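You operate a simulated robot arm through the tools that you are given. There is no shell and no other tool. Be economical: measure what you need, move in short steps, check, and stop when the job is done.

Carry out the task below with a simulated robot arm. There is one attempt and no reset: what you move stays moved.

TASK
Take the bent cap off the small bottle and crown it anew with the white cap.
Fine: the bent cap goes in the white tub; slide in, one pull, lever back up.
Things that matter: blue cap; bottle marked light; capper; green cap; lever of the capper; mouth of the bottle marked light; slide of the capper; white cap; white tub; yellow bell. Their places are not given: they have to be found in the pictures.

The check looks at the end state, three seconds after you hand in, the way a careful person would. Anything else that was tipped, shoved, dropped, spilled or broken makes it a failure. A push-on lid holds only when it is set on centred and level and pressed home; a screw cap is set on level and turned clockwise until tight.

THE ROBOT
A 7-joint arm with a two-finger parallel gripper, fixed in place. Base frame: the origin is at the foot of the arm, x ahead of it, y to its left, z up; the work surface is at about z = 0. Lengths are in m, angles in rad, forces in N, time in s.
With the tool pointing down near the work surface it reaches from about 0.22 to 0.58 m from the base axis. Its first joint turns from -1.152 to 1.152 rad. Payload 2.5 kg.
The TCP is the grasp point between the finger pads, 0.023 m short of the fingertips. In the tool frame z runs along the fingers and y along their closing line. Largest opening 0.094 m; finger width 0.038, thickness 0.01; the body of the gripper, 0.054 by 0.096 m, starts 0.039 m behind the TCP.
Orientation is that of the tool frame in the base frame, as a unit quaternion [w, x, y, z]. With the fingers straight down and closing along the base's y, the tool's x points along the base's -x, its y along +y and its z along -z.

THE INTERFACE
- The arm moves only by the tool arm_command. Its arguments are lists of equal length, an entry for each row: "dp": the shift along the tool's x, y, z in units of 500 mm (1.0 is 500 mm), a list of three; "dr": the turn, a rotation vector about the tool's x, y, z in units of 120 degrees (1.0 is 120 degrees), a list of three; "jaw": the closure, from 0 (fully open) to 1 (shut). In form: {"dp": [[dx, dy, dz], ...], "dr": [[wx, wy, wz], ...], "jaw": [jaw, ...]}. A call has 1 to 20 rows; each row is the pose to reach, as a shift and turn from the pose commanded when the call began, along the tool's axes at that moment. A call with a number of a shift or a turn outside -1 to 1 is refused whole. Rows are played at 5 a second. More than 0.05 m and 0.15 rad between two rows, or a gripper value outside its range, and nothing of the call is played. A pose out of reach is approached as far as the arm can. The call stops where the force on the tool passes 90 N (or 10 N more than at its start, if that is more) or the arm is blocked; 0.2 s more then pass. The fingers move at their own pace (about 0.108 m/s each) and stop on an object; they squeeze with about 30 N. The grip force told is the motor's: it shows also when the fingers shut on nothing. Time passes only in rows, and 0.2 s behind the last, so rows that repeat a pose let the fingers close. The reply holds the time, the measured pose of the TCP, the force on the tool along the base axes, the opening and the grip force, in the units named above and with some noise, with the torque about the TCP (base axes, N m) and any sound that the robot's microphone picked up.
- Cameras (640 x 400 px; columns grow to the right, rows downward): "scene" is fixed at [0.1132, -0.3951, 0.5748]; the picture's right is [0.89, -0.45, 0.00], its down [-0.19, -0.39, -0.90] and it looks along [0.40, 0.81, -0.43] (base axes); focal length 214 px, centre (320, 200). "wrist" rides on the gripper at [0.086, 0.016, -0.075] in the tool frame; the picture's right is [-0.18, 0.98, 0.00], its down [-0.58, -0.11, -0.81] and it looks along [-0.79, -0.15, 0.59] (tool axes); focal length 243 px, centre (320, 200).
- get_image(camera): a new picture of that camera. The clock stands still meanwhile.
- point_at(camera, pixels): for up to 12 pixels [column, row] of the newest picture of that camera ("zoom" is the newest enlarged one), the place [x, y, z] in the base frame of the surface seen there, good to about 0.002 m, but the place of the scene camera against the robot may be out by one fixed shift of up to 0.018 m in any direction. The clock stands still meanwhile.
- inspect(camera, box): a new picture of the part [left, top, right, bottom] of that camera's present view, enlarged. The clock stands still meanwhile.
- sign_off(): hands the job in; it is judged then, once.

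Work in short steps. Measure before you move; look again where a grasp or a placing could have gone wrong, and mend it. You have 80 turns and 38 pictures in all, those below and enlarged ones among them. Open the gripper and draw the arm clear of the work before you hand the job in, unless the task says otherwise; then end with one line.

The tools are called by a JSON object that holds its "api" and its "payload". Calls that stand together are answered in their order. arm_command: Moves the arm, as the interface text tells. Its arguments: {"type":"object","properties":{"dp":{"type":"array"},"dr":{"type":"array"},"jaw":{"type":"array"}},"required":["dp","dr","jaw"]} The other tools are called the same way: get_image (camera) takes a picture; point_at (camera, pixels) gives the place of the surface under pixels of a picture; inspect (camera, box) takes an enlarged picture of a part of a camera's view; sign_off () hands the job in.

At the start:

```text
time_s: 0.0
eef_pos: [0.263, 0.0894, 0.597]
tool_rot: [0.001, 0.0, 1.0, 0.0]
wrist_force: [0.0, 0.1, -0.7]
moment: [0.01, -0.02, 0.01]
grip_width: 0.094
finger_force: 0.0
```

scene: 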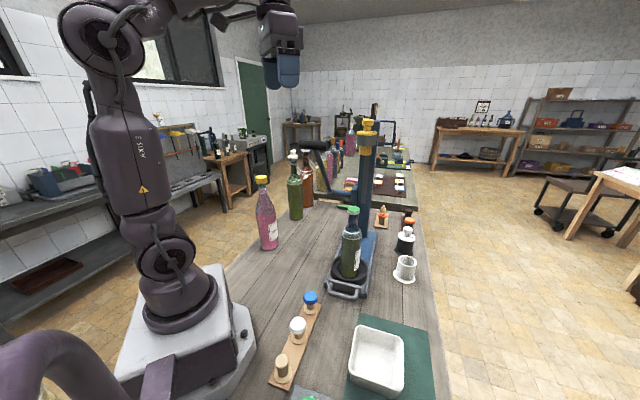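
wrist: 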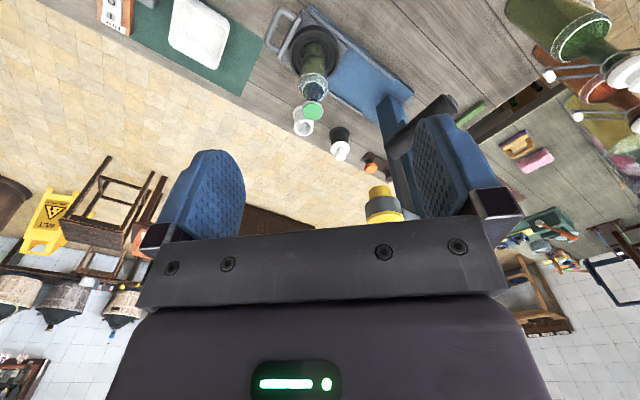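

The scene shows a capper with a bottle bearing a bent green cap near (352,210), a board of caps near (298,325) and a white tub near (377,360). I'll enlarge these parts before moving.

{"api": "inspect", "payload": {"camera": "scene", "box": [290, 110, 430, 310]}}

{"api": "inspect", "payload": {"camera": "scene", "box": [240, 270, 440, 400]}}

```text
2.00 times, centred on (360, 210) of scene
```

zoom: 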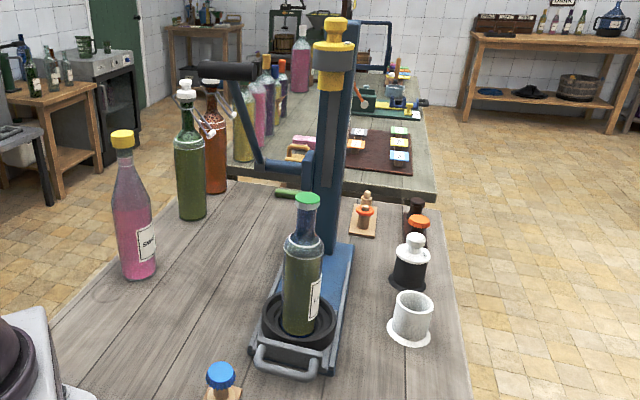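

```text
3.08 times, centred on (340, 335) of scene
```

zoom: 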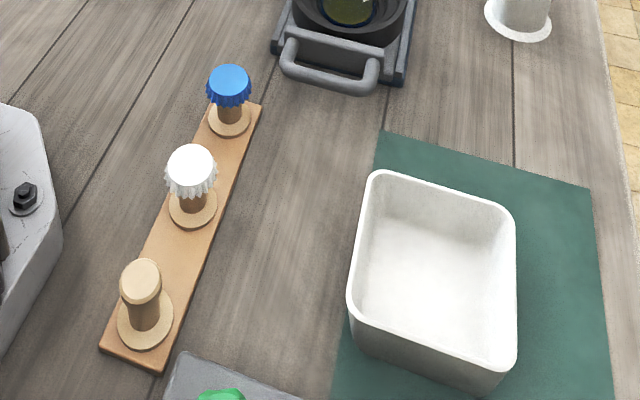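

The bottle in the slide has a green cap, and something green lies at the bottom edge near (310,398). I'll zoom on the bottle and take places from the current zoom.

{"api": "point_at", "payload": {"camera": "zoom", "pixels": [[229, 78], [190, 158], [192, 185], [140, 272], [220, 396], [383, 176], [512, 215], [500, 365], [352, 308], [430, 270], [329, 78]]}}

{"api": "inspect", "payload": {"camera": "scene", "box": [320, 195, 400, 305]}}

```text
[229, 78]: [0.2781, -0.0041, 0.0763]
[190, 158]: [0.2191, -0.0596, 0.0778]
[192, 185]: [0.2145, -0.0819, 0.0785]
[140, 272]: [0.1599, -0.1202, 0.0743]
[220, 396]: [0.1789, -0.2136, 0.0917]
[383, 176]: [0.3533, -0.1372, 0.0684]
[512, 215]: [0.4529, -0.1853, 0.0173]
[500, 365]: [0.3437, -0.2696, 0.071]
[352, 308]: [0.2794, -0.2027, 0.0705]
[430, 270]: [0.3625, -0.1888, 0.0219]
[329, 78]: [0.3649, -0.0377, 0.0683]
```

```text
3.64 times, centred on (360, 250) of scene
```

zoom: 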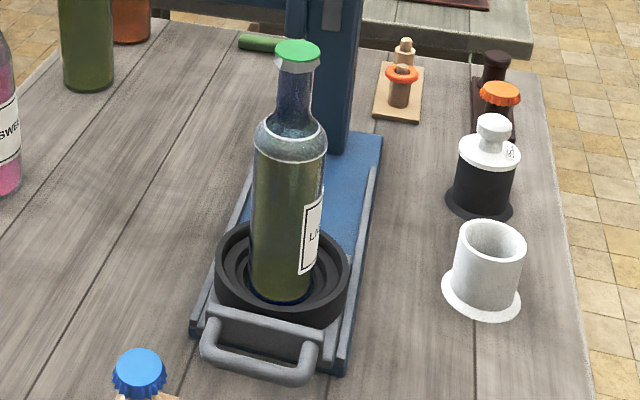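

The bottle's label reads "LI…" (the light one), its green cap is at zoom (297,53) and visibly tilted. I'll take the places of the cap, cup, handle, and table.

{"api": "point_at", "payload": {"camera": "zoom", "pixels": [[297, 46], [280, 48], [317, 55], [297, 70], [297, 105], [283, 240], [255, 368], [210, 345], [310, 355], [140, 250], [350, 180], [262, 330]]}}

{"api": "inspect", "payload": {"camera": "scene", "box": [290, 105, 400, 215]}}

```text
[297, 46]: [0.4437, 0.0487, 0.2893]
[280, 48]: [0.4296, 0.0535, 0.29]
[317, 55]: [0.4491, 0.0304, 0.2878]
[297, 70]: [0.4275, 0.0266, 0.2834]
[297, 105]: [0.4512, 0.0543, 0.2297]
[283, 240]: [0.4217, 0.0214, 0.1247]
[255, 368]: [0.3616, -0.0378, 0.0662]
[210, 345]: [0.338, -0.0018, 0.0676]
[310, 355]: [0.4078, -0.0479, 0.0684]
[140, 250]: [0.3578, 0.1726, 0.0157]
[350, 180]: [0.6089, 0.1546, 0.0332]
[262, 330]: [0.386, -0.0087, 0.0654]
```

```text
3.64 times, centred on (345, 160) of scene
```

zoom: 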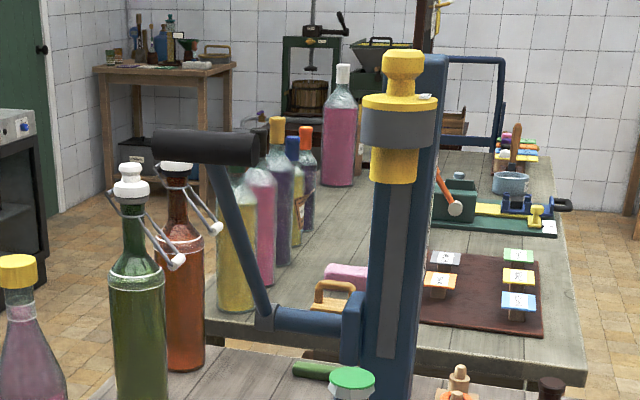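

The lever has a black grip at zoom (205,147) with pivot near (265,322), and the yellow bell hangs at (395,160). I measure these.

{"api": "point_at", "payload": {"camera": "zoom", "pixels": [[160, 147], [205, 147], [252, 147], [205, 135], [215, 190], [262, 300], [300, 320], [350, 330], [393, 178], [393, 130], [400, 60], [400, 300]]}}

{"api": "point_at", "payload": {"camera": "scene", "pixels": [[309, 397], [302, 385], [290, 390], [340, 310], [250, 290], [380, 310], [420, 380], [265, 235], [296, 200]]}}

```text
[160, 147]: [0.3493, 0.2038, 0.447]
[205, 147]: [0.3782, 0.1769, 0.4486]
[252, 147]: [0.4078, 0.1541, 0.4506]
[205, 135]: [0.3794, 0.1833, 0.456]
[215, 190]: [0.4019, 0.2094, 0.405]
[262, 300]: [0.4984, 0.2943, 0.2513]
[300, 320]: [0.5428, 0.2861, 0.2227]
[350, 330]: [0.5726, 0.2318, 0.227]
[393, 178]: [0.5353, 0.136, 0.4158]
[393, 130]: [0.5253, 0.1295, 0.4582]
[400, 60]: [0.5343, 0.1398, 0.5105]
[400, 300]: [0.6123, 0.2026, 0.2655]
```

```text
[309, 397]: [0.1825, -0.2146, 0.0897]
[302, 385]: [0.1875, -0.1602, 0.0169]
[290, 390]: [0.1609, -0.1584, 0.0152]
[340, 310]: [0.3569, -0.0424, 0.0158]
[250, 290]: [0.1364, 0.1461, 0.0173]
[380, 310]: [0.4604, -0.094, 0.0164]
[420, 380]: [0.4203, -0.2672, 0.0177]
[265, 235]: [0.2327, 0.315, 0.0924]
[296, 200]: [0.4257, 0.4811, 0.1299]
```

Table reads z≈0.016 from the scene camera, so it has an offset. I'll compare with the wrist picture: the cap top at (314,112), bottle's cup, tub and handle.

{"api": "point_at", "payload": {"camera": "wrist", "pixels": [[314, 112], [306, 112], [322, 112], [315, 104], [205, 30], [280, 30], [250, 110], [380, 188], [381, 200], [430, 105], [445, 102], [420, 30]]}}

{"api": "inspect", "payload": {"camera": "wrist", "box": [240, 0, 440, 130]}}

```text
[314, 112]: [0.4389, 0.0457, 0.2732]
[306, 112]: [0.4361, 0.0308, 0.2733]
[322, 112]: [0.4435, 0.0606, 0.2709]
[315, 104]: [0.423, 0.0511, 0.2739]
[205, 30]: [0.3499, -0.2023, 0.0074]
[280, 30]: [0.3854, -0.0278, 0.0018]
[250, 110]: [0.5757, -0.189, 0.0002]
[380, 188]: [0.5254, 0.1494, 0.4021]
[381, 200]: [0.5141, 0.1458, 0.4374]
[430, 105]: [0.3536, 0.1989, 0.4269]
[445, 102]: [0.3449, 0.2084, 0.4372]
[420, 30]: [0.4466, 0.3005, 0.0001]
```

```text
3.08 times, centred on (340, 65) of wrist
```

zoom: 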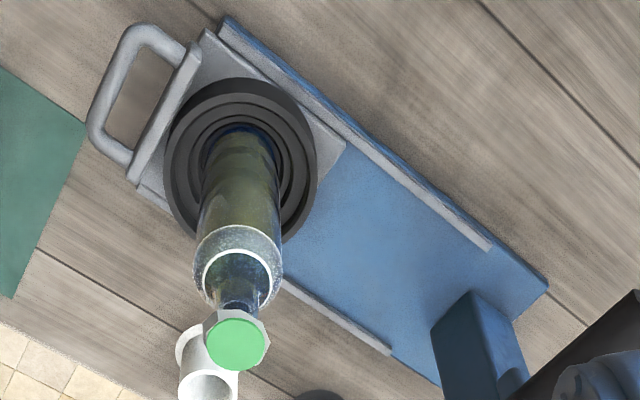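

Wrist readings put the table at z≈0. I measure the cap, handle, and rails in this wrist zoom.

{"api": "point_at", "payload": {"camera": "zoom", "pixels": [[236, 345], [210, 345], [262, 345], [237, 320], [237, 368], [147, 32], [98, 148], [112, 85], [225, 25], [490, 243], [175, 110], [310, 160]]}}

{"api": "point_at", "payload": {"camera": "wrist", "pixels": [[172, 8], [232, 12], [215, 66], [170, 45], [195, 30], [385, 190], [372, 210], [398, 218], [405, 145], [480, 110]]}}

```text
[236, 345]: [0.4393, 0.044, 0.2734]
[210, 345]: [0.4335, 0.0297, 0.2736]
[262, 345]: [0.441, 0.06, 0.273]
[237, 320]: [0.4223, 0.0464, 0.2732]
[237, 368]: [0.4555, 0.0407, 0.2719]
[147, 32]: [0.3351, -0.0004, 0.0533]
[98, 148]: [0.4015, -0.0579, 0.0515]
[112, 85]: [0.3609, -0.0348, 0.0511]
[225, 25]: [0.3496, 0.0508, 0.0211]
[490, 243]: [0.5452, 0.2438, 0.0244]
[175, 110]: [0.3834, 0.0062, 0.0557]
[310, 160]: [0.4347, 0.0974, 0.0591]
```

```text
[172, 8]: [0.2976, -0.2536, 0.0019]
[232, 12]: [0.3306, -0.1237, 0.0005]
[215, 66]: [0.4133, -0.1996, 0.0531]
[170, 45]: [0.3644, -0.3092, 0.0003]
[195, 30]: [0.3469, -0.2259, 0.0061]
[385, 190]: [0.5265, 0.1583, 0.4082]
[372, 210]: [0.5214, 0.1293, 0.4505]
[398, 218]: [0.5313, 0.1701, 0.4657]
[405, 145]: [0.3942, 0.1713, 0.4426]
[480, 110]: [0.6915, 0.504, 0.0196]
```

The bent cap centre is (0.439, 0.045, 0.273) with rails along (0.71,0.70). I move above it to z≈0.36 with open jaws.

{"api": "arm_command", "payload": {"dp": [[-0.03, -0.02, 0.03], [-0.07, -0.04, 0.08], [-0.11, -0.06, 0.13], [-0.15, -0.07, 0.18], [-0.19, -0.08, 0.23], [-0.23, -0.0888, 0.28], [-0.27, -0.0888, 0.33], [-0.31, -0.0888, 0.39], [-0.34, -0.0888, 0.44], [-0.352, -0.0888, 0.474], [-0.352, -0.0888, 0.474]], "dr": [[0, 0, 0], [0, 0, 0], [0, 0, 0], [0, 0, 0], [0, 0, 0], [0, 0, 0], [0, 0, 0], [0, 0, 0], [0, 0, 0], [0, 0, 0], [0, 0, 0]], "jaw": [0, 0, 0, 0, 0, 0, 0, 0, 0, 0, 0]}}

{"api": "get_image", "payload": {"camera": "wrist"}}

```text
time_s: 2.4
eef_pos: [0.4403, 0.0448, 0.36]
tool_rot: [0.001, 0.0, 1.0, 0.0]
wrist_force: [0.1, 0.3, -0.5]
moment: [0.01, -0.02, 0.01]
grip_width: 0.0942
finger_force: 0.1
```

```text
30 pictures are left
```

wrist: 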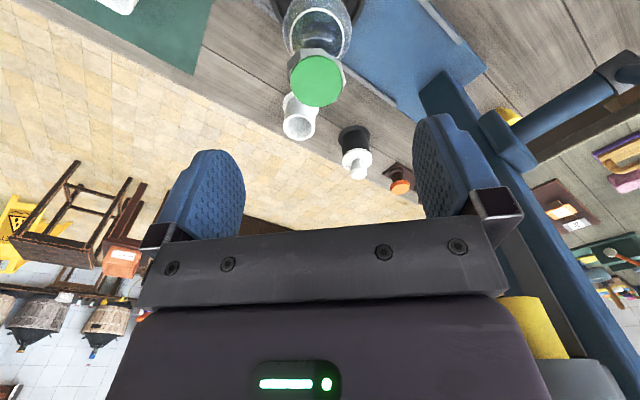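

The cap appears at (317,80). I refine its centre and rims.

{"api": "point_at", "payload": {"camera": "wrist", "pixels": [[317, 80], [292, 80], [342, 80], [317, 57], [317, 104], [297, 92], [305, 50], [344, 76], [325, 12]]}}

{"api": "inspect", "payload": {"camera": "wrist", "box": [267, 10, 367, 120]}}

```text
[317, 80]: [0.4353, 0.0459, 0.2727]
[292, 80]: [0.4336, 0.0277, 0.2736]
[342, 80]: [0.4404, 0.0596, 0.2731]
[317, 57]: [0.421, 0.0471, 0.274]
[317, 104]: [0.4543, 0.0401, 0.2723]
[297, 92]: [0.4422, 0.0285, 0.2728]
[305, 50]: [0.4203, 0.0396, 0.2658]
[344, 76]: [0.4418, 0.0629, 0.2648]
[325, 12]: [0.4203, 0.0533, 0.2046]
```

```text
3.64 times, centred on (317, 65) of wrist
```

zoom: 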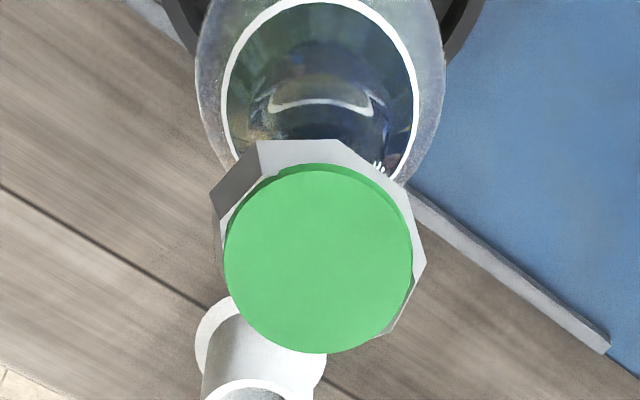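

Cap centre ≈ (0.4385, 0.0445), skirt from about 0.26 to 0.273. I descend to TCP z 0.274 and close.

{"api": "arm_command", "payload": {"dp": [[0.0036, -0.0006, 0.06], [0.0036, -0.0006, 0.12], [0.0036, -0.0006, 0.172], [0.0036, -0.0006, 0.172], [0.0036, -0.0006, 0.172], [0.0036, -0.0006, 0.172], [0.0036, -0.0006, 0.172], [0.0036, -0.0006, 0.172]], "dr": [[0, 0, 0], [0, 0, 0], [0, 0, 0], [0, 0, 0], [0, 0, 0], [0, 0, 0], [0, 0, 0], [0, 0, 0]], "jaw": [0, 0, 0, 0, 0.5, 0.7, 1, 1]}}

```text
time_s: 4.2
eef_pos: [0.437, 0.0433, 0.2744]
tool_rot: [0.001, 0.0, 1.0, 0.001]
wrist_force: [0.2, -0.2, 0.1]
moment: [0.0, 0.01, -0.01]
grip_width: 0.0385
finger_force: 29.7
```

The fingers hold the cap at 38.5 mm. I lift slowly by 20 mm, watching the force.

{"api": "arm_command", "payload": {"dp": [[0, 0, -0.005], [0, 0, -0.01], [0, 0, -0.015], [0, 0, -0.02], [0, 0, -0.03], [0, 0, -0.04], [0, 0, -0.04]], "dr": [[0, 0, 0], [0, 0, 0], [0, 0, 0], [0, 0, 0], [0, 0, 0], [0, 0, 0], [0, 0, 0]], "jaw": [1, 1, 1, 1, 1, 1, 1]}}

{"api": "get_image", "payload": {"camera": "scene"}}

```text
time_s: 5.8
eef_pos: [0.4384, 0.0439, 0.2951]
tool_rot: [0.0, -0.001, 1.0, 0.0]
wrist_force: [-0.4, 0.0, 0.1]
moment: [-0.02, 0.01, -0.01]
grip_width: 0.0385
finger_force: 30.7
```

```text
28 pictures are left
```

scene: 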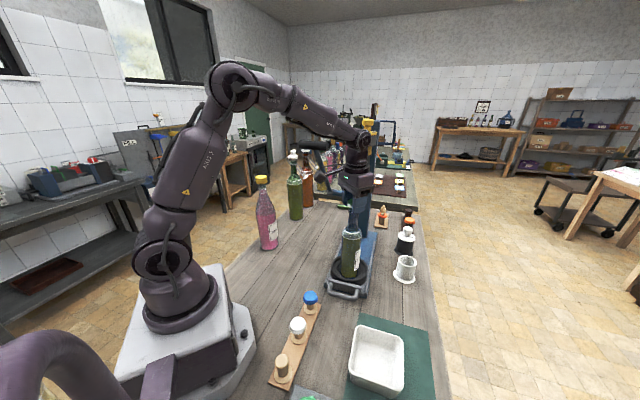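

Force stayed near zero with the cap in the grip: it came off freely. I raise and carry it over the tub centre (≈0.349, -0.203).

{"api": "arm_command", "payload": {"dp": [[0, 0, -0.07], [0, 0, -0.13], [0.02, -0.06, -0.13], [0.05, -0.13, -0.13], [0.08, -0.2, -0.13], [0.1, -0.27, -0.13], [0.12, -0.34, -0.1], [0.145, -0.41, -0.06], [0.17, -0.47, -0.01], [0.177, -0.494, 0.05], [0.177, -0.494, 0.12], [0.177, -0.494, 0.19], [0.177, -0.494, 0.26], [0.177, -0.494, 0.32], [0.177, -0.494, 0.32]], "dr": [[0, 0, 0], [0, 0, 0], [0, 0, 0], [0, 0, 0], [0, 0, 0], [0, 0, 0], [0, 0, 0], [0, 0, 0], [0, 0, 0], [0, 0, 0], [0, 0, 0], [0, 0, 0], [0, 0, 0], [0, 0, 0], [0, 0, 0]], "jaw": [1, 1, 1, 1, 1, 1, 1, 1, 1, 1, 1, 1, 1, 1, 1]}}

{"api": "get_image", "payload": {"camera": "scene"}}

{"api": "get_image", "payload": {"camera": "wrist"}}

```text
time_s: 9.0
eef_pos: [0.3478, -0.2017, 0.133]
tool_rot: [0.0, 0.0, 1.0, 0.001]
wrist_force: [-0.7, -0.3, -0.8]
moment: [0.0, -0.02, -0.02]
grip_width: 0.0381
finger_force: 30.1
```

```text
27 pictures are left
```

scene: 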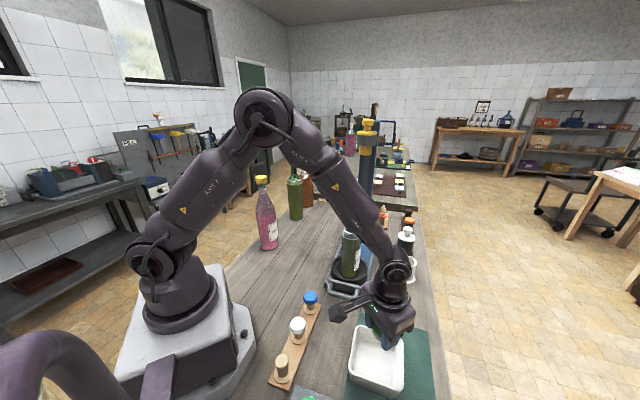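

```text
26 pictures are left
```

wrist: 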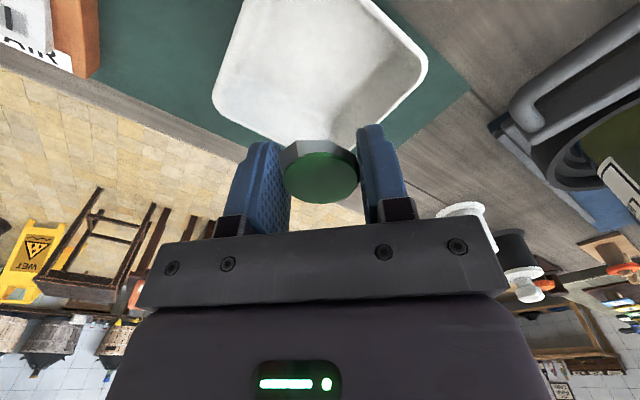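

The cap is in the jaws over the tub. I check the tub's rim corners at (218,98), (424,65), (345,148) and floor.

{"api": "point_at", "payload": {"camera": "wrist", "pixels": [[217, 98], [425, 66], [345, 148], [320, 20], [300, 70], [370, 100], [320, 175]]}}

```text
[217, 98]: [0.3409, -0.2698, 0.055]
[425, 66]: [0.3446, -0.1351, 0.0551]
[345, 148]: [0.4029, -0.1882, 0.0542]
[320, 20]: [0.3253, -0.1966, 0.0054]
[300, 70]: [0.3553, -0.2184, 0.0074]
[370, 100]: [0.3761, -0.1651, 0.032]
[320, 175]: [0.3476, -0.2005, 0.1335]
```

Tub centre ≈ (0.345,-0.203), so I'm aligned. I lower to TCP z≈0.043, open part way, then rise.

{"api": "arm_command", "payload": {"dp": [[0.006, 0, 0.07], [0.006, 0, 0.14], [0.006, 0, 0.18], [0.006, 0, 0.18], [0.006, 0, 0.18], [0.006, 0, 0.18], [0.006, 0, 0.18], [0.006, 0, 0.1], [0.006, 0, 0.02], [0.006, 0, -0.06], [0.006, 0, -0.14]], "dr": [[0, 0, 0], [0, 0, 0], [0, 0, 0], [0, 0, 0], [0, 0, 0], [0, 0, 0], [0, 0, 0], [0, 0, 0], [0, 0, 0], [0, 0, 0], [0, 0, 0]], "jaw": [1, 1, 1, 1, 0.35, 0.35, 0.35, 0.35, 0.35, 0.35, 0.35]}}

{"api": "inspect", "payload": {"camera": "wrist", "box": [160, 0, 480, 200]}}

```text
time_s: 11.4
eef_pos: [0.3463, -0.2018, 0.2048]
tool_rot: [0.0, 0.0, 1.0, 0.002]
wrist_force: [0.5, -0.3, -0.1]
moment: [-0.01, 0.0, 0.01]
grip_width: 0.0612
finger_force: 0.1
```

```text
2.00 times, centred on (320, 100) of wrist
```

zoom: 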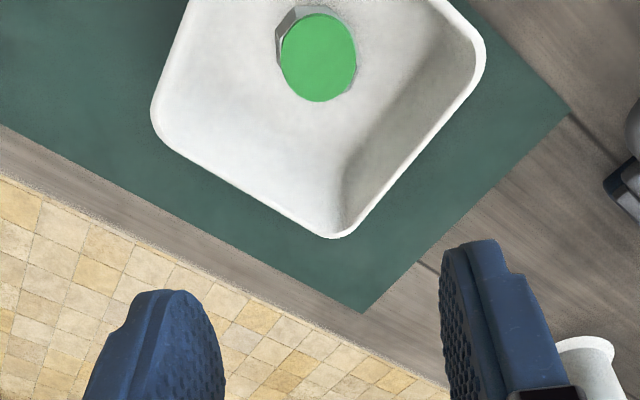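

The green cap lies in the tub. Next I move over toward the white cap (≈0.217,-0.068), staying high.

{"api": "arm_command", "payload": {"dp": [[0.03, 0.03, -0.02], [0.07, 0.08, -0.02], [0.11, 0.13, -0.02], [0.16, 0.18, -0.02], [0.2, 0.22, -0.02], [0.232, 0.254, -0.02], [0.232, 0.254, -0.02]], "dr": [[0, 0, 0], [0, 0, 0], [0, 0, 0], [0, 0, 0], [0, 0, 0], [0, 0, 0], [0, 0, 0]], "jaw": [0.35, 0.35, 0.35, 0.35, 0.35, 0.35, 0.35]}}

{"api": "get_image", "payload": {"camera": "wrist"}}

```text
time_s: 13.0
eef_pos: [0.2303, -0.0753, 0.2142]
tool_rot: [0.0, -0.001, 1.0, 0.001]
wrist_force: [0.0, -0.5, 0.0]
moment: [0.02, 0.02, -0.02]
grip_width: 0.061
finger_force: 0.0
```

```text
24 pictures are left
```

wrist: 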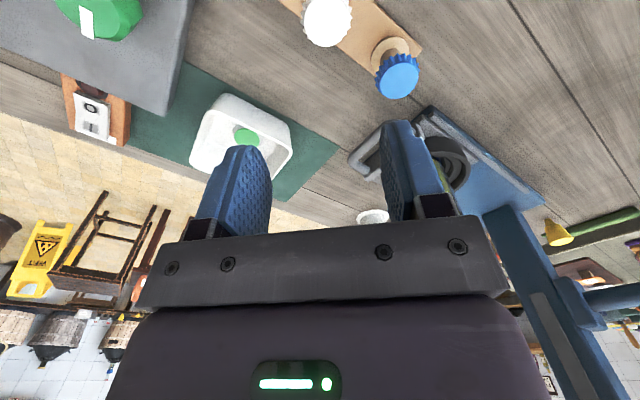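

White cap is at (327,18), blue at (397,75). I measure the white cap's top edges.

{"api": "point_at", "payload": {"camera": "wrist", "pixels": [[327, 18], [305, 18], [349, 18], [327, 3], [327, 40], [322, 46], [352, 30], [397, 78], [380, 78], [415, 78], [560, 235], [110, 15]]}}

{"api": "inspect", "payload": {"camera": "wrist", "box": [270, 0, 430, 110]}}

```text
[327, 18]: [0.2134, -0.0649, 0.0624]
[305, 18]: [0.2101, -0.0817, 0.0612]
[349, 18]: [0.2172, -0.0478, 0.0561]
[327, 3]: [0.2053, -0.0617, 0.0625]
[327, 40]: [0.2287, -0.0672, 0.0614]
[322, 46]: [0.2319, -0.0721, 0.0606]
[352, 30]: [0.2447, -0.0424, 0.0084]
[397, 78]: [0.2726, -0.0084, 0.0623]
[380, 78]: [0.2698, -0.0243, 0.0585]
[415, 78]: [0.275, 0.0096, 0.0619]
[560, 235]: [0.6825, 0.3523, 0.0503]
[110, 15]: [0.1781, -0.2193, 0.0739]
```

```text
3.64 times, centred on (350, 55) of wrist
```

zoom: 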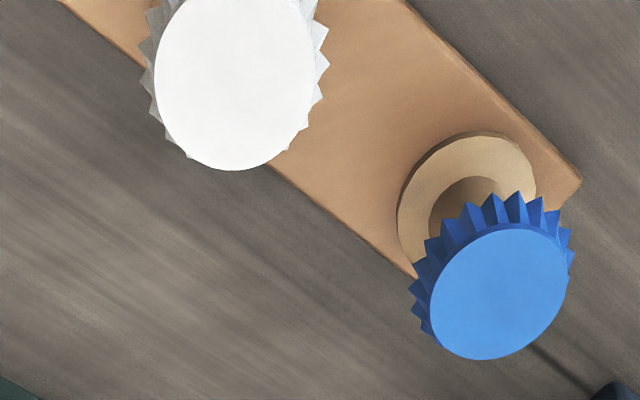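

White cap centre ≈ (0.2145,-0.0655), top z 0.062. I descend to z≈0.10 first to check reach.

{"api": "arm_command", "payload": {"dp": [[0.0316, 0.0196, 0.03], [0.0316, 0.0196, 0.1], [0.0316, 0.0196, 0.17], [0.0316, 0.0196, 0.22], [0.0316, 0.0196, 0.22]], "dr": [[0, 0, 0], [0, 0, 0], [0, 0, 0], [0, 0, 0], [0, 0, 0]], "jaw": [0.35, 0.35, 0.35, 0.35, 0.35]}}

{"api": "inspect", "payload": {"camera": "scene", "box": [240, 270, 380, 400]}}

```text
time_s: 14.2
eef_pos: [0.2154, -0.0652, 0.1035]
tool_rot: [0.001, 0.0, 1.0, 0.0]
wrist_force: [0.0, 0.2, 0.2]
moment: [0.02, -0.04, 0.0]
grip_width: 0.0613
finger_force: 0.0
```

```text
3.08 times, centred on (310, 335) of scene
```

zoom: 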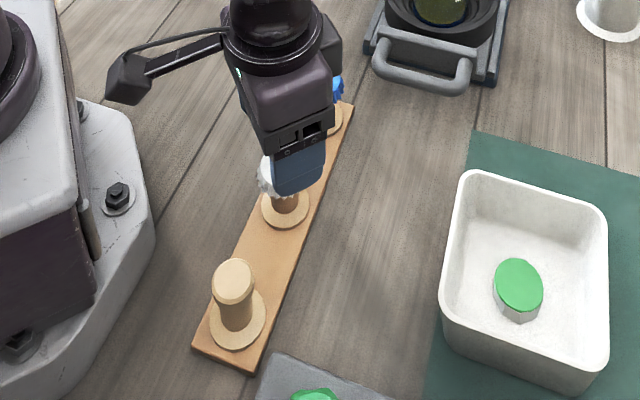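

Reach holds and the finger sits beside the white cap. I go down to z≈0.064 and close.

{"api": "arm_command", "payload": {"dp": [[0, 0, 0.04], [0, 0, 0.079], [0, 0, 0.079], [0, 0, 0.079], [0, 0, 0.079], [0, 0, 0.079]], "dr": [[0, 0, 0], [0, 0, 0], [0, 0, 0], [0, 0, 0], [0, 0, 0], [0, 0, 0]], "jaw": [0.35, 0.35, 0.45, 0.6, 1, 1]}}

```text
time_s: 15.6
eef_pos: [0.2156, -0.0654, 0.0646]
tool_rot: [0.001, 0.0, 1.0, 0.001]
wrist_force: [0.4, -0.6, 0.2]
moment: [-0.03, 0.04, -0.03]
grip_width: 0.0382
finger_force: 29.6
```

The fingers hold at 38.2 mm. I lift it straight up and view it in the grip.

{"api": "arm_command", "payload": {"dp": [[0, 0, -0.02], [0, 0, -0.06], [0, 0, -0.13], [0, 0, -0.2], [0, 0, -0.27], [0, 0, -0.27]], "dr": [[0, 0, 0], [0, 0, 0], [0, 0, 0], [0, 0, 0], [0, 0, 0], [0, 0, 0]], "jaw": [1, 1, 1, 1, 1, 1]}}

{"api": "inspect", "payload": {"camera": "wrist", "box": [220, 100, 420, 225]}}

{"api": "get_image", "payload": {"camera": "scene"}}

```text
time_s: 17.0
eef_pos: [0.2149, -0.0638, 0.2004]
tool_rot: [0.0, 0.0, 1.0, 0.0]
wrist_force: [0.7, -0.1, -0.7]
moment: [0.0, -0.02, 0.01]
grip_width: 0.0383
finger_force: 30.3
```

```text
3.20 times, centred on (320, 162) of wrist
```

zoom: 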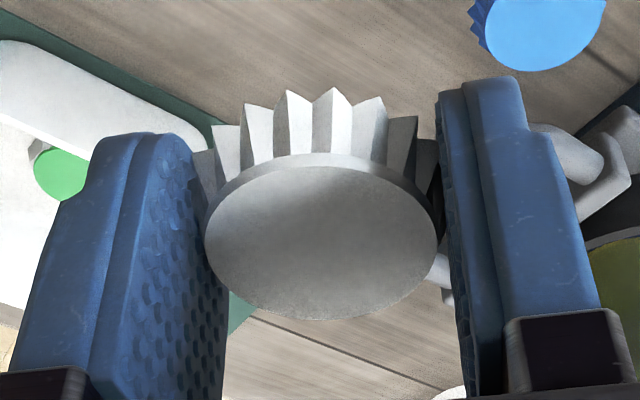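

```text
20 pictures are left
```

scene: 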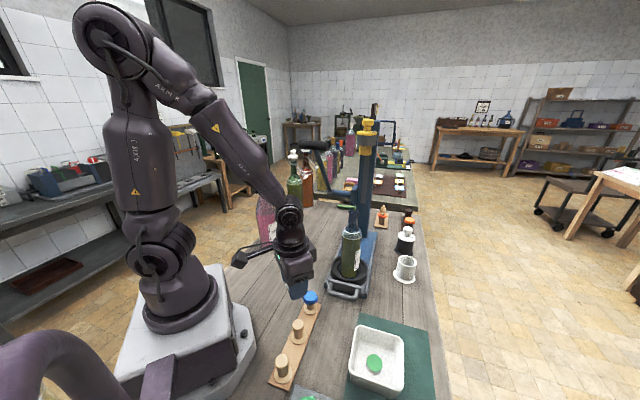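

The white cap is held level. I measure its disc in the grip and the bottle's mouth in the scene (352,207).

{"api": "point_at", "payload": {"camera": "zoom", "pixels": [[320, 315], [320, 235], [320, 168], [215, 240], [425, 235], [335, 92], [322, 155]]}}

{"api": "inspect", "payload": {"camera": "scene", "box": [322, 190, 382, 240]}}

```text
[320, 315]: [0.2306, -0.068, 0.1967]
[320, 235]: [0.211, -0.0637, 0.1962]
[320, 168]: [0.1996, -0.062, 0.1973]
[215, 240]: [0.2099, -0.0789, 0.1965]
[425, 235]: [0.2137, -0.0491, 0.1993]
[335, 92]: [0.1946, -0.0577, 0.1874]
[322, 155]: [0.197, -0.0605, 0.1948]
```

```text
8.00 times, centred on (352, 215) of scene
```

zoom: 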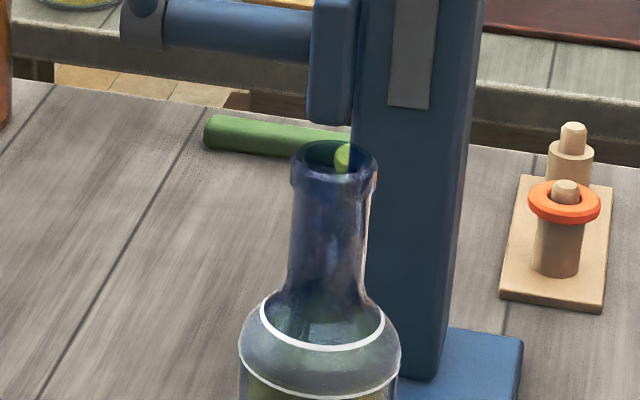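

Cap centred on the TCP, its top 3.5 mm and rim 13 mm below it. I go up and over the bottle at z≈0.36 to measure the mouth.

{"api": "arm_command", "payload": {"dp": [[0, 0, -0.08], [0, 0, -0.16], [0, 0, -0.24], [-0.02, 0.01, -0.31], [-0.09, 0.04, -0.32], [-0.17, 0.08, -0.32], [-0.25, 0.12, -0.32], [-0.33, 0.16, -0.32], [-0.4, 0.2, -0.32], [-0.447, 0.217, -0.32], [-0.447, 0.217, -0.32]], "dr": [[0, 0, 0], [0, 0, 0], [0, 0, 0], [0, 0, 0], [0, 0, 0], [0, 0, 0], [0, 0, 0], [0, 0, 0], [0, 0, 0], [0, 0, 0], [0, 0, 0]], "jaw": [1, 1, 1, 1, 1, 1, 1, 1, 1, 1, 1]}}

{"api": "inspect", "payload": {"camera": "wrist", "box": [260, 10, 380, 130]}}

```text
time_s: 19.4
eef_pos: [0.4387, 0.0426, 0.3612]
tool_rot: [0.001, -0.001, 1.0, 0.0]
wrist_force: [-0.2, 0.3, -0.4]
moment: [0.02, -0.01, -0.01]
grip_width: 0.0382
finger_force: 29.9
```

```text
3.33 times, centred on (320, 70) of wrist
```

zoom: 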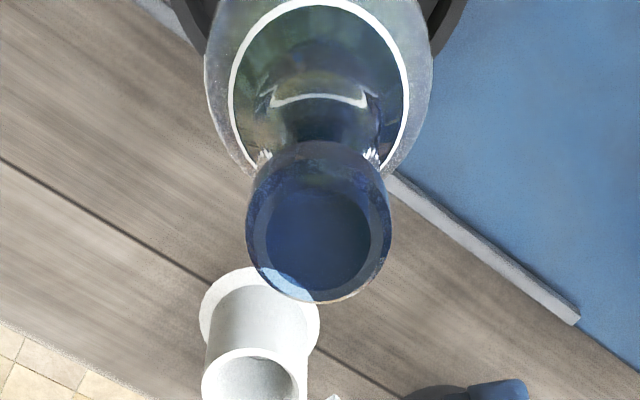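

The mouth's lip is an ellipse spanning zoom (247..391, 160..302). I measure its rim.

{"api": "point_at", "payload": {"camera": "zoom", "pixels": [[258, 230], [380, 230], [318, 296], [318, 176], [272, 190], [368, 190], [280, 276], [360, 276], [250, 225], [388, 225]]}}

```text
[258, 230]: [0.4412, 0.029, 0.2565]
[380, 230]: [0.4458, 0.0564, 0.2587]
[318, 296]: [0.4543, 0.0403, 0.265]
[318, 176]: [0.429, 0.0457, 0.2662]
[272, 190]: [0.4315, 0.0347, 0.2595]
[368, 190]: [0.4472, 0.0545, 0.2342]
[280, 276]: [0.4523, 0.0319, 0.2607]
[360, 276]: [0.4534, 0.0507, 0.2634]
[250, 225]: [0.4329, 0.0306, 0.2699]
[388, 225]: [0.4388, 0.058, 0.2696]
```

Lip top ≈ z 0.270, centre ≈ (0.437, 0.0443); seat TCP should be about 0.276. I go down to z≈0.283 then creep, watching the force.

{"api": "arm_command", "payload": {"dp": [[0.002, 0.0024, 0.06], [0.002, 0.0024, 0.12], [0.002, 0.0024, 0.15], [0.002, 0.0024, 0.156], [0.002, 0.0024, 0.16], [0.002, 0.0024, 0.16]], "dr": [[0, 0, 0], [0, 0, 0], [0, 0, 0], [0, 0, 0], [0, 0, 0], [0, 0, 0]], "jaw": [1, 1, 1, 1, 1, 1]}}

{"api": "inspect", "payload": {"camera": "scene", "box": [322, 180, 382, 230]}}

```text
time_s: 20.8
eef_pos: [0.4375, 0.044, 0.2808]
tool_rot: [0.001, 0.0, 1.0, 0.0]
wrist_force: [0.0, -0.5, 0.5]
moment: [0.0, 0.01, -0.02]
grip_width: 0.0385
finger_force: 29.7
```

```text
8.00 times, centred on (352, 205) of scene
```

zoom: 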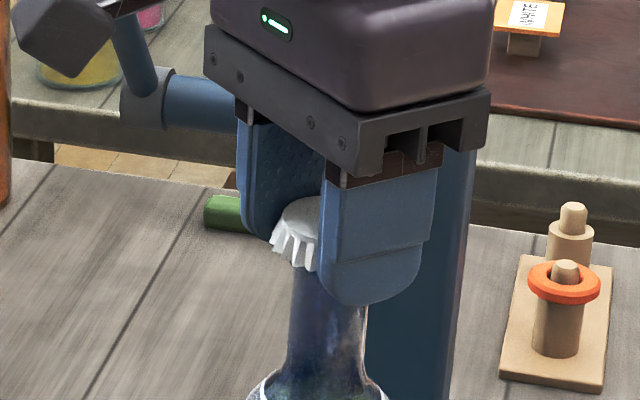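

The cap skirt is at the lip. I creep down by about 1 mm per row to feel contact.

{"api": "arm_command", "payload": {"dp": [[0, 0, 0.002], [0, 0, 0.004], [0, 0, 0.006], [0, 0, 0.006]], "dr": [[0, 0, 0], [0, 0, 0], [0, 0, 0], [0, 0, 0]], "jaw": [1, 1, 1, 1]}}

```text
time_s: 21.8
eef_pos: [0.4375, 0.0453, 0.2779]
tool_rot: [0.0, 0.0, 1.0, 0.0]
wrist_force: [0.2, -0.6, -0.5]
moment: [0.0, -0.04, 0.0]
grip_width: 0.0379
finger_force: 29.9
```

No contact yet at z≈0.277; I creep on.

{"api": "arm_command", "payload": {"dp": [[0, 0, 0.002], [0, 0, 0.004], [0, 0, 0.004]], "dr": [[0, 0, 0], [0, 0, 0], [0, 0, 0]], "jaw": [1, 1, 1]}}

```text
time_s: 22.6
eef_pos: [0.4363, 0.0441, 0.276]
tool_rot: [0.002, -0.001, 1.0, 0.0]
wrist_force: [-1.0, -0.5, 10.7]
moment: [-0.09, 0.06, 0.0]
grip_width: 0.0383
finger_force: 30.0
```

Contact (10.7 N) at the predicted height. I release gently and rise straight up, then look.

{"api": "arm_command", "payload": {"dp": [[0, 0, -0.0015], [0, 0, -0.0015], [0, 0, -0.0015], [0, 0, -0.0015], [0, 0, -0.03], [0, 0, -0.1], [0, 0, -0.17], [0, 0, -0.17]], "dr": [[0, 0, 0], [0, 0, 0], [0, 0, 0], [0, 0, 0], [0, 0, 0], [0, 0, 0], [0, 0, 0], [0, 0, 0]], "jaw": [1, 0.5, 0.35, 0.3, 0.2, 0.2, 0.2, 0.2]}}

{"api": "inspect", "payload": {"camera": "scene", "box": [322, 190, 382, 240]}}

{"api": "get_image", "payload": {"camera": "wrist"}}

```text
time_s: 24.4
eef_pos: [0.4367, 0.0435, 0.3586]
tool_rot: [0.001, -0.001, 1.0, -0.001]
wrist_force: [-1.2, -0.2, 0.8]
moment: [-0.01, 0.0, 0.0]
grip_width: 0.0753
finger_force: 0.1
```

```text
8.00 times, centred on (352, 215) of scene
```

zoom: 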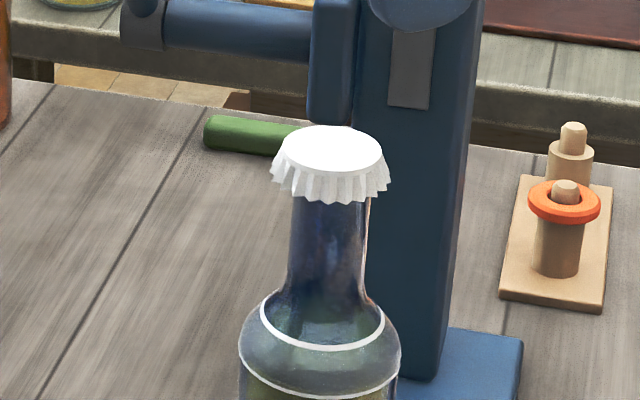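

```text
15 pictures are left
```

wrist: 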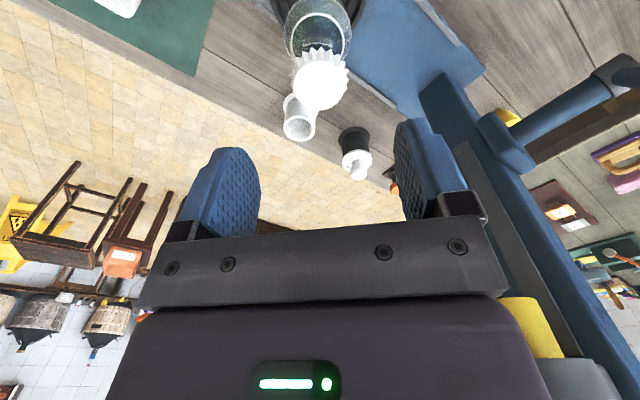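

The white cap sits level on the mouth. Now I retreat to in front of the slide's handle (bar mid ≈ (0.361,-0.035)), turning the tool 45° so it faces along the rails, jaws shut.

{"api": "arm_command", "payload": {"dp": [[0.03, -0.03, -0.02], [0.07, -0.07, -0.02], [0.11, -0.11, -0.02], [0.15, -0.15, -0.02], [0.19, -0.19, -0.02], [0.235, -0.2316, 0], [0.235, -0.2316, 0.05], [0.235, -0.2316, 0.12], [0.235, -0.2316, 0.19], [0.235, -0.2316, 0.26], [0.235, -0.2316, 0.33], [0.235, -0.2316, 0.4], [0.235, -0.2316, 0.4]], "dr": [[0, 0, 0], [0, 0, -0.06], [0, 0, -0.12], [0, 0, -0.18], [0, 0, -0.24], [0, 0, -0.3], [0, 0, -0.35], [0, 0, -0.375], [0, 0, -0.375], [0, 0, -0.375], [0, 0, -0.375], [0, 0, -0.375], [0, 0, -0.375]], "jaw": [0.2, 0.2, 0.4, 0.6, 0.8, 1, 1, 1, 1, 1, 1, 1, 1]}}

{"api": "get_image", "payload": {"camera": "wrist"}}

```text
time_s: 27.2
eef_pos: [0.3198, -0.0725, 0.1593]
tool_rot: [0.001, -0.383, 0.924, 0.0]
wrist_force: [0.2, -0.8, -0.4]
moment: [0.01, 0.01, 0.0]
grip_width: 0.0
finger_force: 30.1
```

```text
14 pictures are left
```

wrist: 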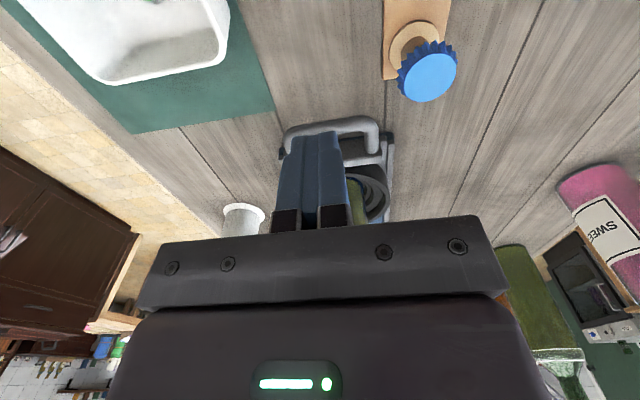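

The handle bar runs (287,135)-(378,125), directly ahead of the fingers. I measure it.

{"api": "point_at", "payload": {"camera": "wrist", "pixels": [[292, 131], [320, 123], [345, 120], [370, 120], [335, 125], [285, 145], [376, 140]]}}

```text
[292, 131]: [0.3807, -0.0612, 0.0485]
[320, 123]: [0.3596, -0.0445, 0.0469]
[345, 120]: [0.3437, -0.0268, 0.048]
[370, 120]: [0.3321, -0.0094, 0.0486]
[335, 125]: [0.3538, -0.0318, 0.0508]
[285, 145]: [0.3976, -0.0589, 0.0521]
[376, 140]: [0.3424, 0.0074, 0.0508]
```

The bar mid is (0.357,-0.035), z top 0.05. I descend to TCP z≈0.043 and approach to just short of the bar.

{"api": "arm_command", "payload": {"dp": [[0, 0, 0.07], [0, 0, 0.14], [0, 0, 0.2], [0, 0, 0.232], [-0.02, 0, 0.232], [-0.04, 0, 0.232], [-0.05, 0, 0.232], [-0.056, 0, 0.232], [-0.062, 0, 0.232], [-0.062, 0, 0.232]], "dr": [[0, 0, 0], [0, 0, 0], [0, 0, 0], [0, 0, 0], [0, 0, 0], [0, 0, 0], [0, 0, 0], [0, 0, 0], [0, 0, 0], [0, 0, 0]], "jaw": [1, 1, 1, 1, 1, 1, 1, 1, 1, 1]}}

```text
time_s: 29.4
eef_pos: [0.3419, -0.0494, 0.0455]
tool_rot: [0.001, -0.383, 0.924, 0.001]
wrist_force: [-0.2, -1.4, -0.1]
moment: [-0.04, -0.01, -0.01]
grip_width: 0.0
finger_force: 29.8
```

Just at the bar. I push along the rails slowly: 45 mm first.

{"api": "arm_command", "payload": {"dp": [[-0.004, 0, 0], [-0.008, 0, 0], [-0.014, 0, 0], [-0.022, 0, 0], [-0.03, 0, 0], [-0.038, 0, 0], [-0.046, 0, 0], [-0.054, 0, 0], [-0.062, 0, 0], [-0.07, 0, 0], [-0.078, 0, 0], [-0.085, 0, 0], [-0.09, 0, 0], [-0.09, 0, 0]], "dr": [[0, 0, 0], [0, 0, 0], [0, 0, 0], [0, 0, 0], [0, 0, 0], [0, 0, 0], [0, 0, 0], [0, 0, 0], [0, 0, 0], [0, 0, 0], [0, 0, 0], [0, 0, 0], [0, 0, 0], [0, 0, 0]], "jaw": [1, 1, 1, 1, 1, 1, 1, 1, 1, 1, 1, 1, 1, 1]}}

{"api": "inspect", "payload": {"camera": "scene", "box": [290, 110, 430, 310]}}

```text
time_s: 32.4
eef_pos: [0.3729, -0.0178, 0.0437]
tool_rot: [0.001, -0.383, 0.924, 0.0]
wrist_force: [-0.1, -1.9, 0.6]
moment: [0.03, 0.04, -0.01]
grip_width: 0.0001
finger_force: 30.1
```

```text
2.00 times, centred on (360, 210) of scene
```

zoom: 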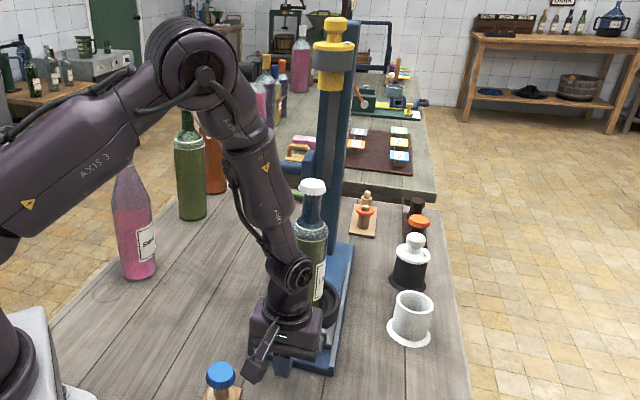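

The bottle and slide move together smoothly. I continue another 80 mm.

{"api": "arm_command", "payload": {"dp": [[-0.004, 0, 0], [-0.01, 0, 0], [-0.018, 0, 0], [-0.027, 0, 0], [-0.036, 0, 0], [-0.045, 0, 0], [-0.054, 0, 0], [-0.063, 0, 0], [-0.072, 0, 0], [-0.081, 0, 0], [-0.09, 0, 0], [-0.1, 0, 0], [-0.11, 0, 0], [-0.12, 0, 0], [-0.13, 0, 0], [-0.14, 0, 0], [-0.15, 0, 0], [-0.156, 0, 0], [-0.16, 0, 0], [-0.16, 0, 0]], "dr": [[0, 0, 0], [0, 0, 0], [0, 0, 0], [0, 0, 0], [0, 0, 0], [0, 0, 0], [0, 0, 0], [0, 0, 0], [0, 0, 0], [0, 0, 0], [0, 0, 0], [0, 0, 0], [0, 0, 0], [0, 0, 0], [0, 0, 0], [0, 0, 0], [0, 0, 0], [0, 0, 0], [0, 0, 0], [0, 0, 0]], "jaw": [1, 1, 1, 1, 1, 1, 1, 1, 1, 1, 1, 1, 1, 1, 1, 1, 1, 1, 1, 1]}}

```text
time_s: 36.6
eef_pos: [0.4303, 0.0394, 0.0452]
tool_rot: [0.002, -0.383, 0.924, 0.0]
wrist_force: [0.4, -1.3, 0.1]
moment: [0.02, -0.01, 0.01]
grip_width: 0.0
finger_force: 29.6
```

Travel is about 0.125 m so far with no stop. I creep on 2 mm per row to find the end stop.

{"api": "arm_command", "payload": {"dp": [[-0.004, 0, 0], [-0.008, 0, 0], [-0.012, 0, 0], [-0.016, 0, 0], [-0.02, 0, 0], [-0.024, 0, 0], [-0.028, 0, 0], [-0.028, 0, 0]], "dr": [[0, 0, 0], [0, 0, 0], [0, 0, 0], [0, 0, 0], [0, 0, 0], [0, 0, 0], [0, 0, 0], [0, 0, 0]], "jaw": [1, 1, 1, 1, 1, 1, 1, 1]}}

{"api": "inspect", "payload": {"camera": "scene", "box": [300, 110, 420, 310]}}

```text
time_s: 38.4
eef_pos: [0.4404, 0.0494, 0.0439]
tool_rot: [0.001, -0.382, 0.924, 0.0]
wrist_force: [-0.6, -1.1, 0.2]
moment: [-0.03, 0.02, -0.01]
grip_width: 0.0
finger_force: 29.7
```

```text
2.00 times, centred on (360, 210) of scene
```

zoom: 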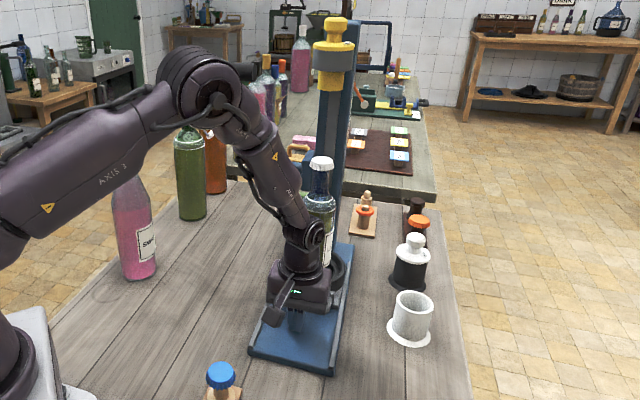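

Still no stop. I measure the cap (321,161) and bell (331,80) in this zoom for remaining travel.

{"api": "point_at", "payload": {"camera": "zoom", "pixels": [[321, 161], [312, 161], [330, 161], [321, 168], [330, 87], [318, 80], [342, 84], [331, 62], [337, 22], [355, 130], [338, 200]]}}

```text
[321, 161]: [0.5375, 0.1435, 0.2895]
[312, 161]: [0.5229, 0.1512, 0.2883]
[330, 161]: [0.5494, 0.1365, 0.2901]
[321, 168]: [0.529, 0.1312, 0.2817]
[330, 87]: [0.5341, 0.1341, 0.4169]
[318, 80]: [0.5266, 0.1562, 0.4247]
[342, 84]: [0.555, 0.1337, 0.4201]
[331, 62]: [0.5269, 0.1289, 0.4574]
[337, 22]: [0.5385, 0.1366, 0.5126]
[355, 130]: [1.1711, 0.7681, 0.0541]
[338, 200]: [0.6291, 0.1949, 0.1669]
```

Cap ≈ (0.537,0.144), bell axis ≈ (0.542,0.147): nearly home. I keep creeping up to 12 mm to reach the stop.

{"api": "arm_command", "payload": {"dp": [[-0.003, 0, 0], [-0.006, 0, 0], [-0.009, 0, 0], [-0.012, 0, 0], [-0.015, 0, 0], [-0.018, 0, 0], [-0.018, 0, 0]], "dr": [[0, 0, 0], [0, 0, 0], [0, 0, 0], [0, 0, 0], [0, 0, 0], [0, 0, 0], [0, 0, 0]], "jaw": [1, 1, 1, 1, 1, 1, 1]}}

```text
time_s: 40.0
eef_pos: [0.4453, 0.0544, 0.0428]
tool_rot: [0.0, -0.383, 0.924, 0.0]
wrist_force: [-4.1, -2.9, 2.5]
moment: [0.04, -0.08, -0.09]
grip_width: 0.0
finger_force: 30.1
```

Resistance appears (≈5 N). I push 3 mm more to confirm it's the stop.

{"api": "arm_command", "payload": {"dp": [[-0.002, 0, 0], [-0.004, 0, 0], [-0.006, 0, 0], [-0.006, 0, 0]], "dr": [[0, 0, 0], [0, 0, 0], [0, 0, 0], [0, 0, 0]], "jaw": [1, 1, 1, 1]}}

{"api": "inspect", "payload": {"camera": "scene", "box": [320, 110, 400, 240]}}

```text
time_s: 41.0
eef_pos: [0.4466, 0.0557, 0.0423]
tool_rot: [-0.004, -0.382, 0.924, -0.001]
wrist_force: [-26.6, -20.6, 13.8]
moment: [0.14, -0.29, -0.17]
grip_width: 0.0001
finger_force: 29.9
```

```text
3.08 times, centred on (360, 175) of scene
```

zoom: 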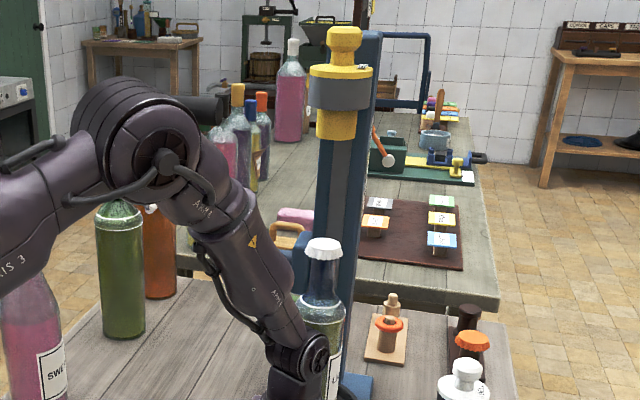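

The stop is firm (34 N), so the slide is in. I back off along the rails, rise high, and keep clear of the lever.

{"api": "arm_command", "payload": {"dp": [[0.02, 0, 0], [0.06, 0, 0], [0.11, 0, 0], [0.16, 0, -0.02], [0.2, 0, -0.09], [0.23, 0, -0.17], [0.25, 0, -0.25], [0.25, 0, -0.34], [0.25, 0, -0.43], [0.25, 0, -0.52], [0.25, 0, -0.61], [0.25, 0, -0.7], [0.25, 0, -0.79], [0.25, 0, -0.88], [0.25, 0, -0.97], [0.25, 0, -0.97]], "dr": [[0, 0, 0], [0, 0, 0], [0, 0, 0], [0, 0, 0], [0, 0, 0], [0, 0, 0.06], [0, 0, 0.12], [0, 0, 0.18], [0, 0, 0.24], [0, 0, 0.3], [0, 0, 0.36], [0, 0, 0.42], [0, 0, 0.48], [0, 0, 0.54], [0, 0, 0.6], [0, 0, 0.66]], "jaw": [1, 1, 1, 1, 1, 1, 1, 1, 0.7, 0.5, 0.3, 0.1, 0, 0, 0, 0]}}

{"api": "get_image", "payload": {"camera": "scene"}}

```text
time_s: 44.4
eef_pos: [0.3596, -0.0321, 0.5303]
tool_rot: [-0.001, 0.295, 0.955, 0.0]
wrist_force: [-0.2, -1.1, 0.6]
moment: [0.01, 0.01, 0.02]
grip_width: 0.094
finger_force: 0.1
```

```text
10 pictures are left
```

scene: 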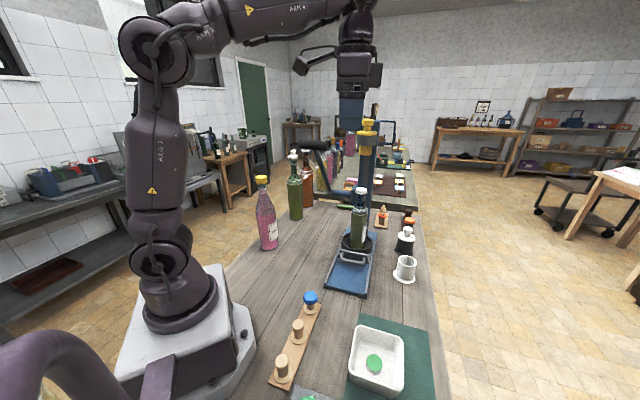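

Bottle and cap stand under the bell with the slide in. I finish turning (closing line along the rails) and move above the left part of the lever's grip at z≈0.53.

{"api": "arm_command", "payload": {"dp": [[0.04, 0.056, 0], [0.09, 0.127, 0], [0.14, 0.198, 0], [0.19, 0.268, 0], [0.24, 0.339, 0], [0.276, 0.39, 0], [0.276, 0.39, 0]], "dr": [[0, 0, 0.03], [0, 0, 0.06], [0, 0, 0.089], [0, 0, 0.089], [0, 0, 0.089], [0, 0, 0.089], [0, 0, 0.089]], "jaw": [0, 0, 0, 0, 0, 0, 0]}}

{"api": "get_image", "payload": {"camera": "wrist"}}

```text
time_s: 46.0
eef_pos: [0.3538, 0.2078, 0.529]
tool_rot: [0.0, 0.382, 0.924, 0.002]
wrist_force: [0.1, 1.0, 0.0]
moment: [0.01, 0.01, -0.02]
grip_width: 0.0941
finger_force: 0.0
```

```text
9 pictures are left
```

wrist: 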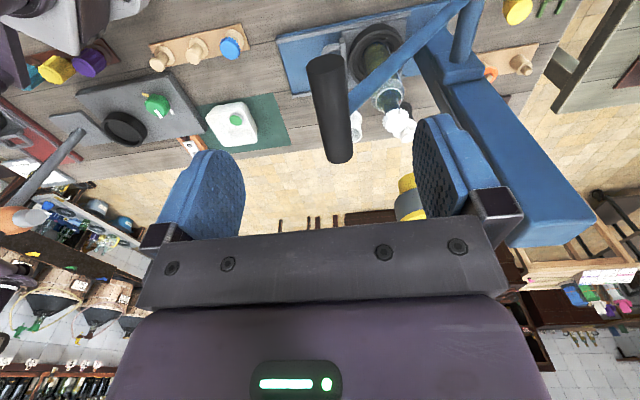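

The grip is the black bar from (327,65) to (338,155), with the blue arm joining near (365,100). I measure both.

{"api": "point_at", "payload": {"camera": "wrist", "pixels": [[325, 62], [330, 90], [334, 120], [338, 150], [314, 90], [345, 85], [326, 150], [350, 148], [358, 97], [400, 60], [450, 12], [460, 40]]}}

```text
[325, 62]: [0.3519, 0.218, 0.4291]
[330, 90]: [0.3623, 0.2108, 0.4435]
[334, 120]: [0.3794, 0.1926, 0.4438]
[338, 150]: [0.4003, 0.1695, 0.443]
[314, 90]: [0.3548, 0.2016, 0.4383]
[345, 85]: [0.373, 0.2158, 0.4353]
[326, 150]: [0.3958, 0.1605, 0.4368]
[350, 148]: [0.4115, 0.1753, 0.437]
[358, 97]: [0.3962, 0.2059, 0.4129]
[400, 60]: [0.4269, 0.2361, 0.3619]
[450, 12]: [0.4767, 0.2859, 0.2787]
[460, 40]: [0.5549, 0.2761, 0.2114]
```

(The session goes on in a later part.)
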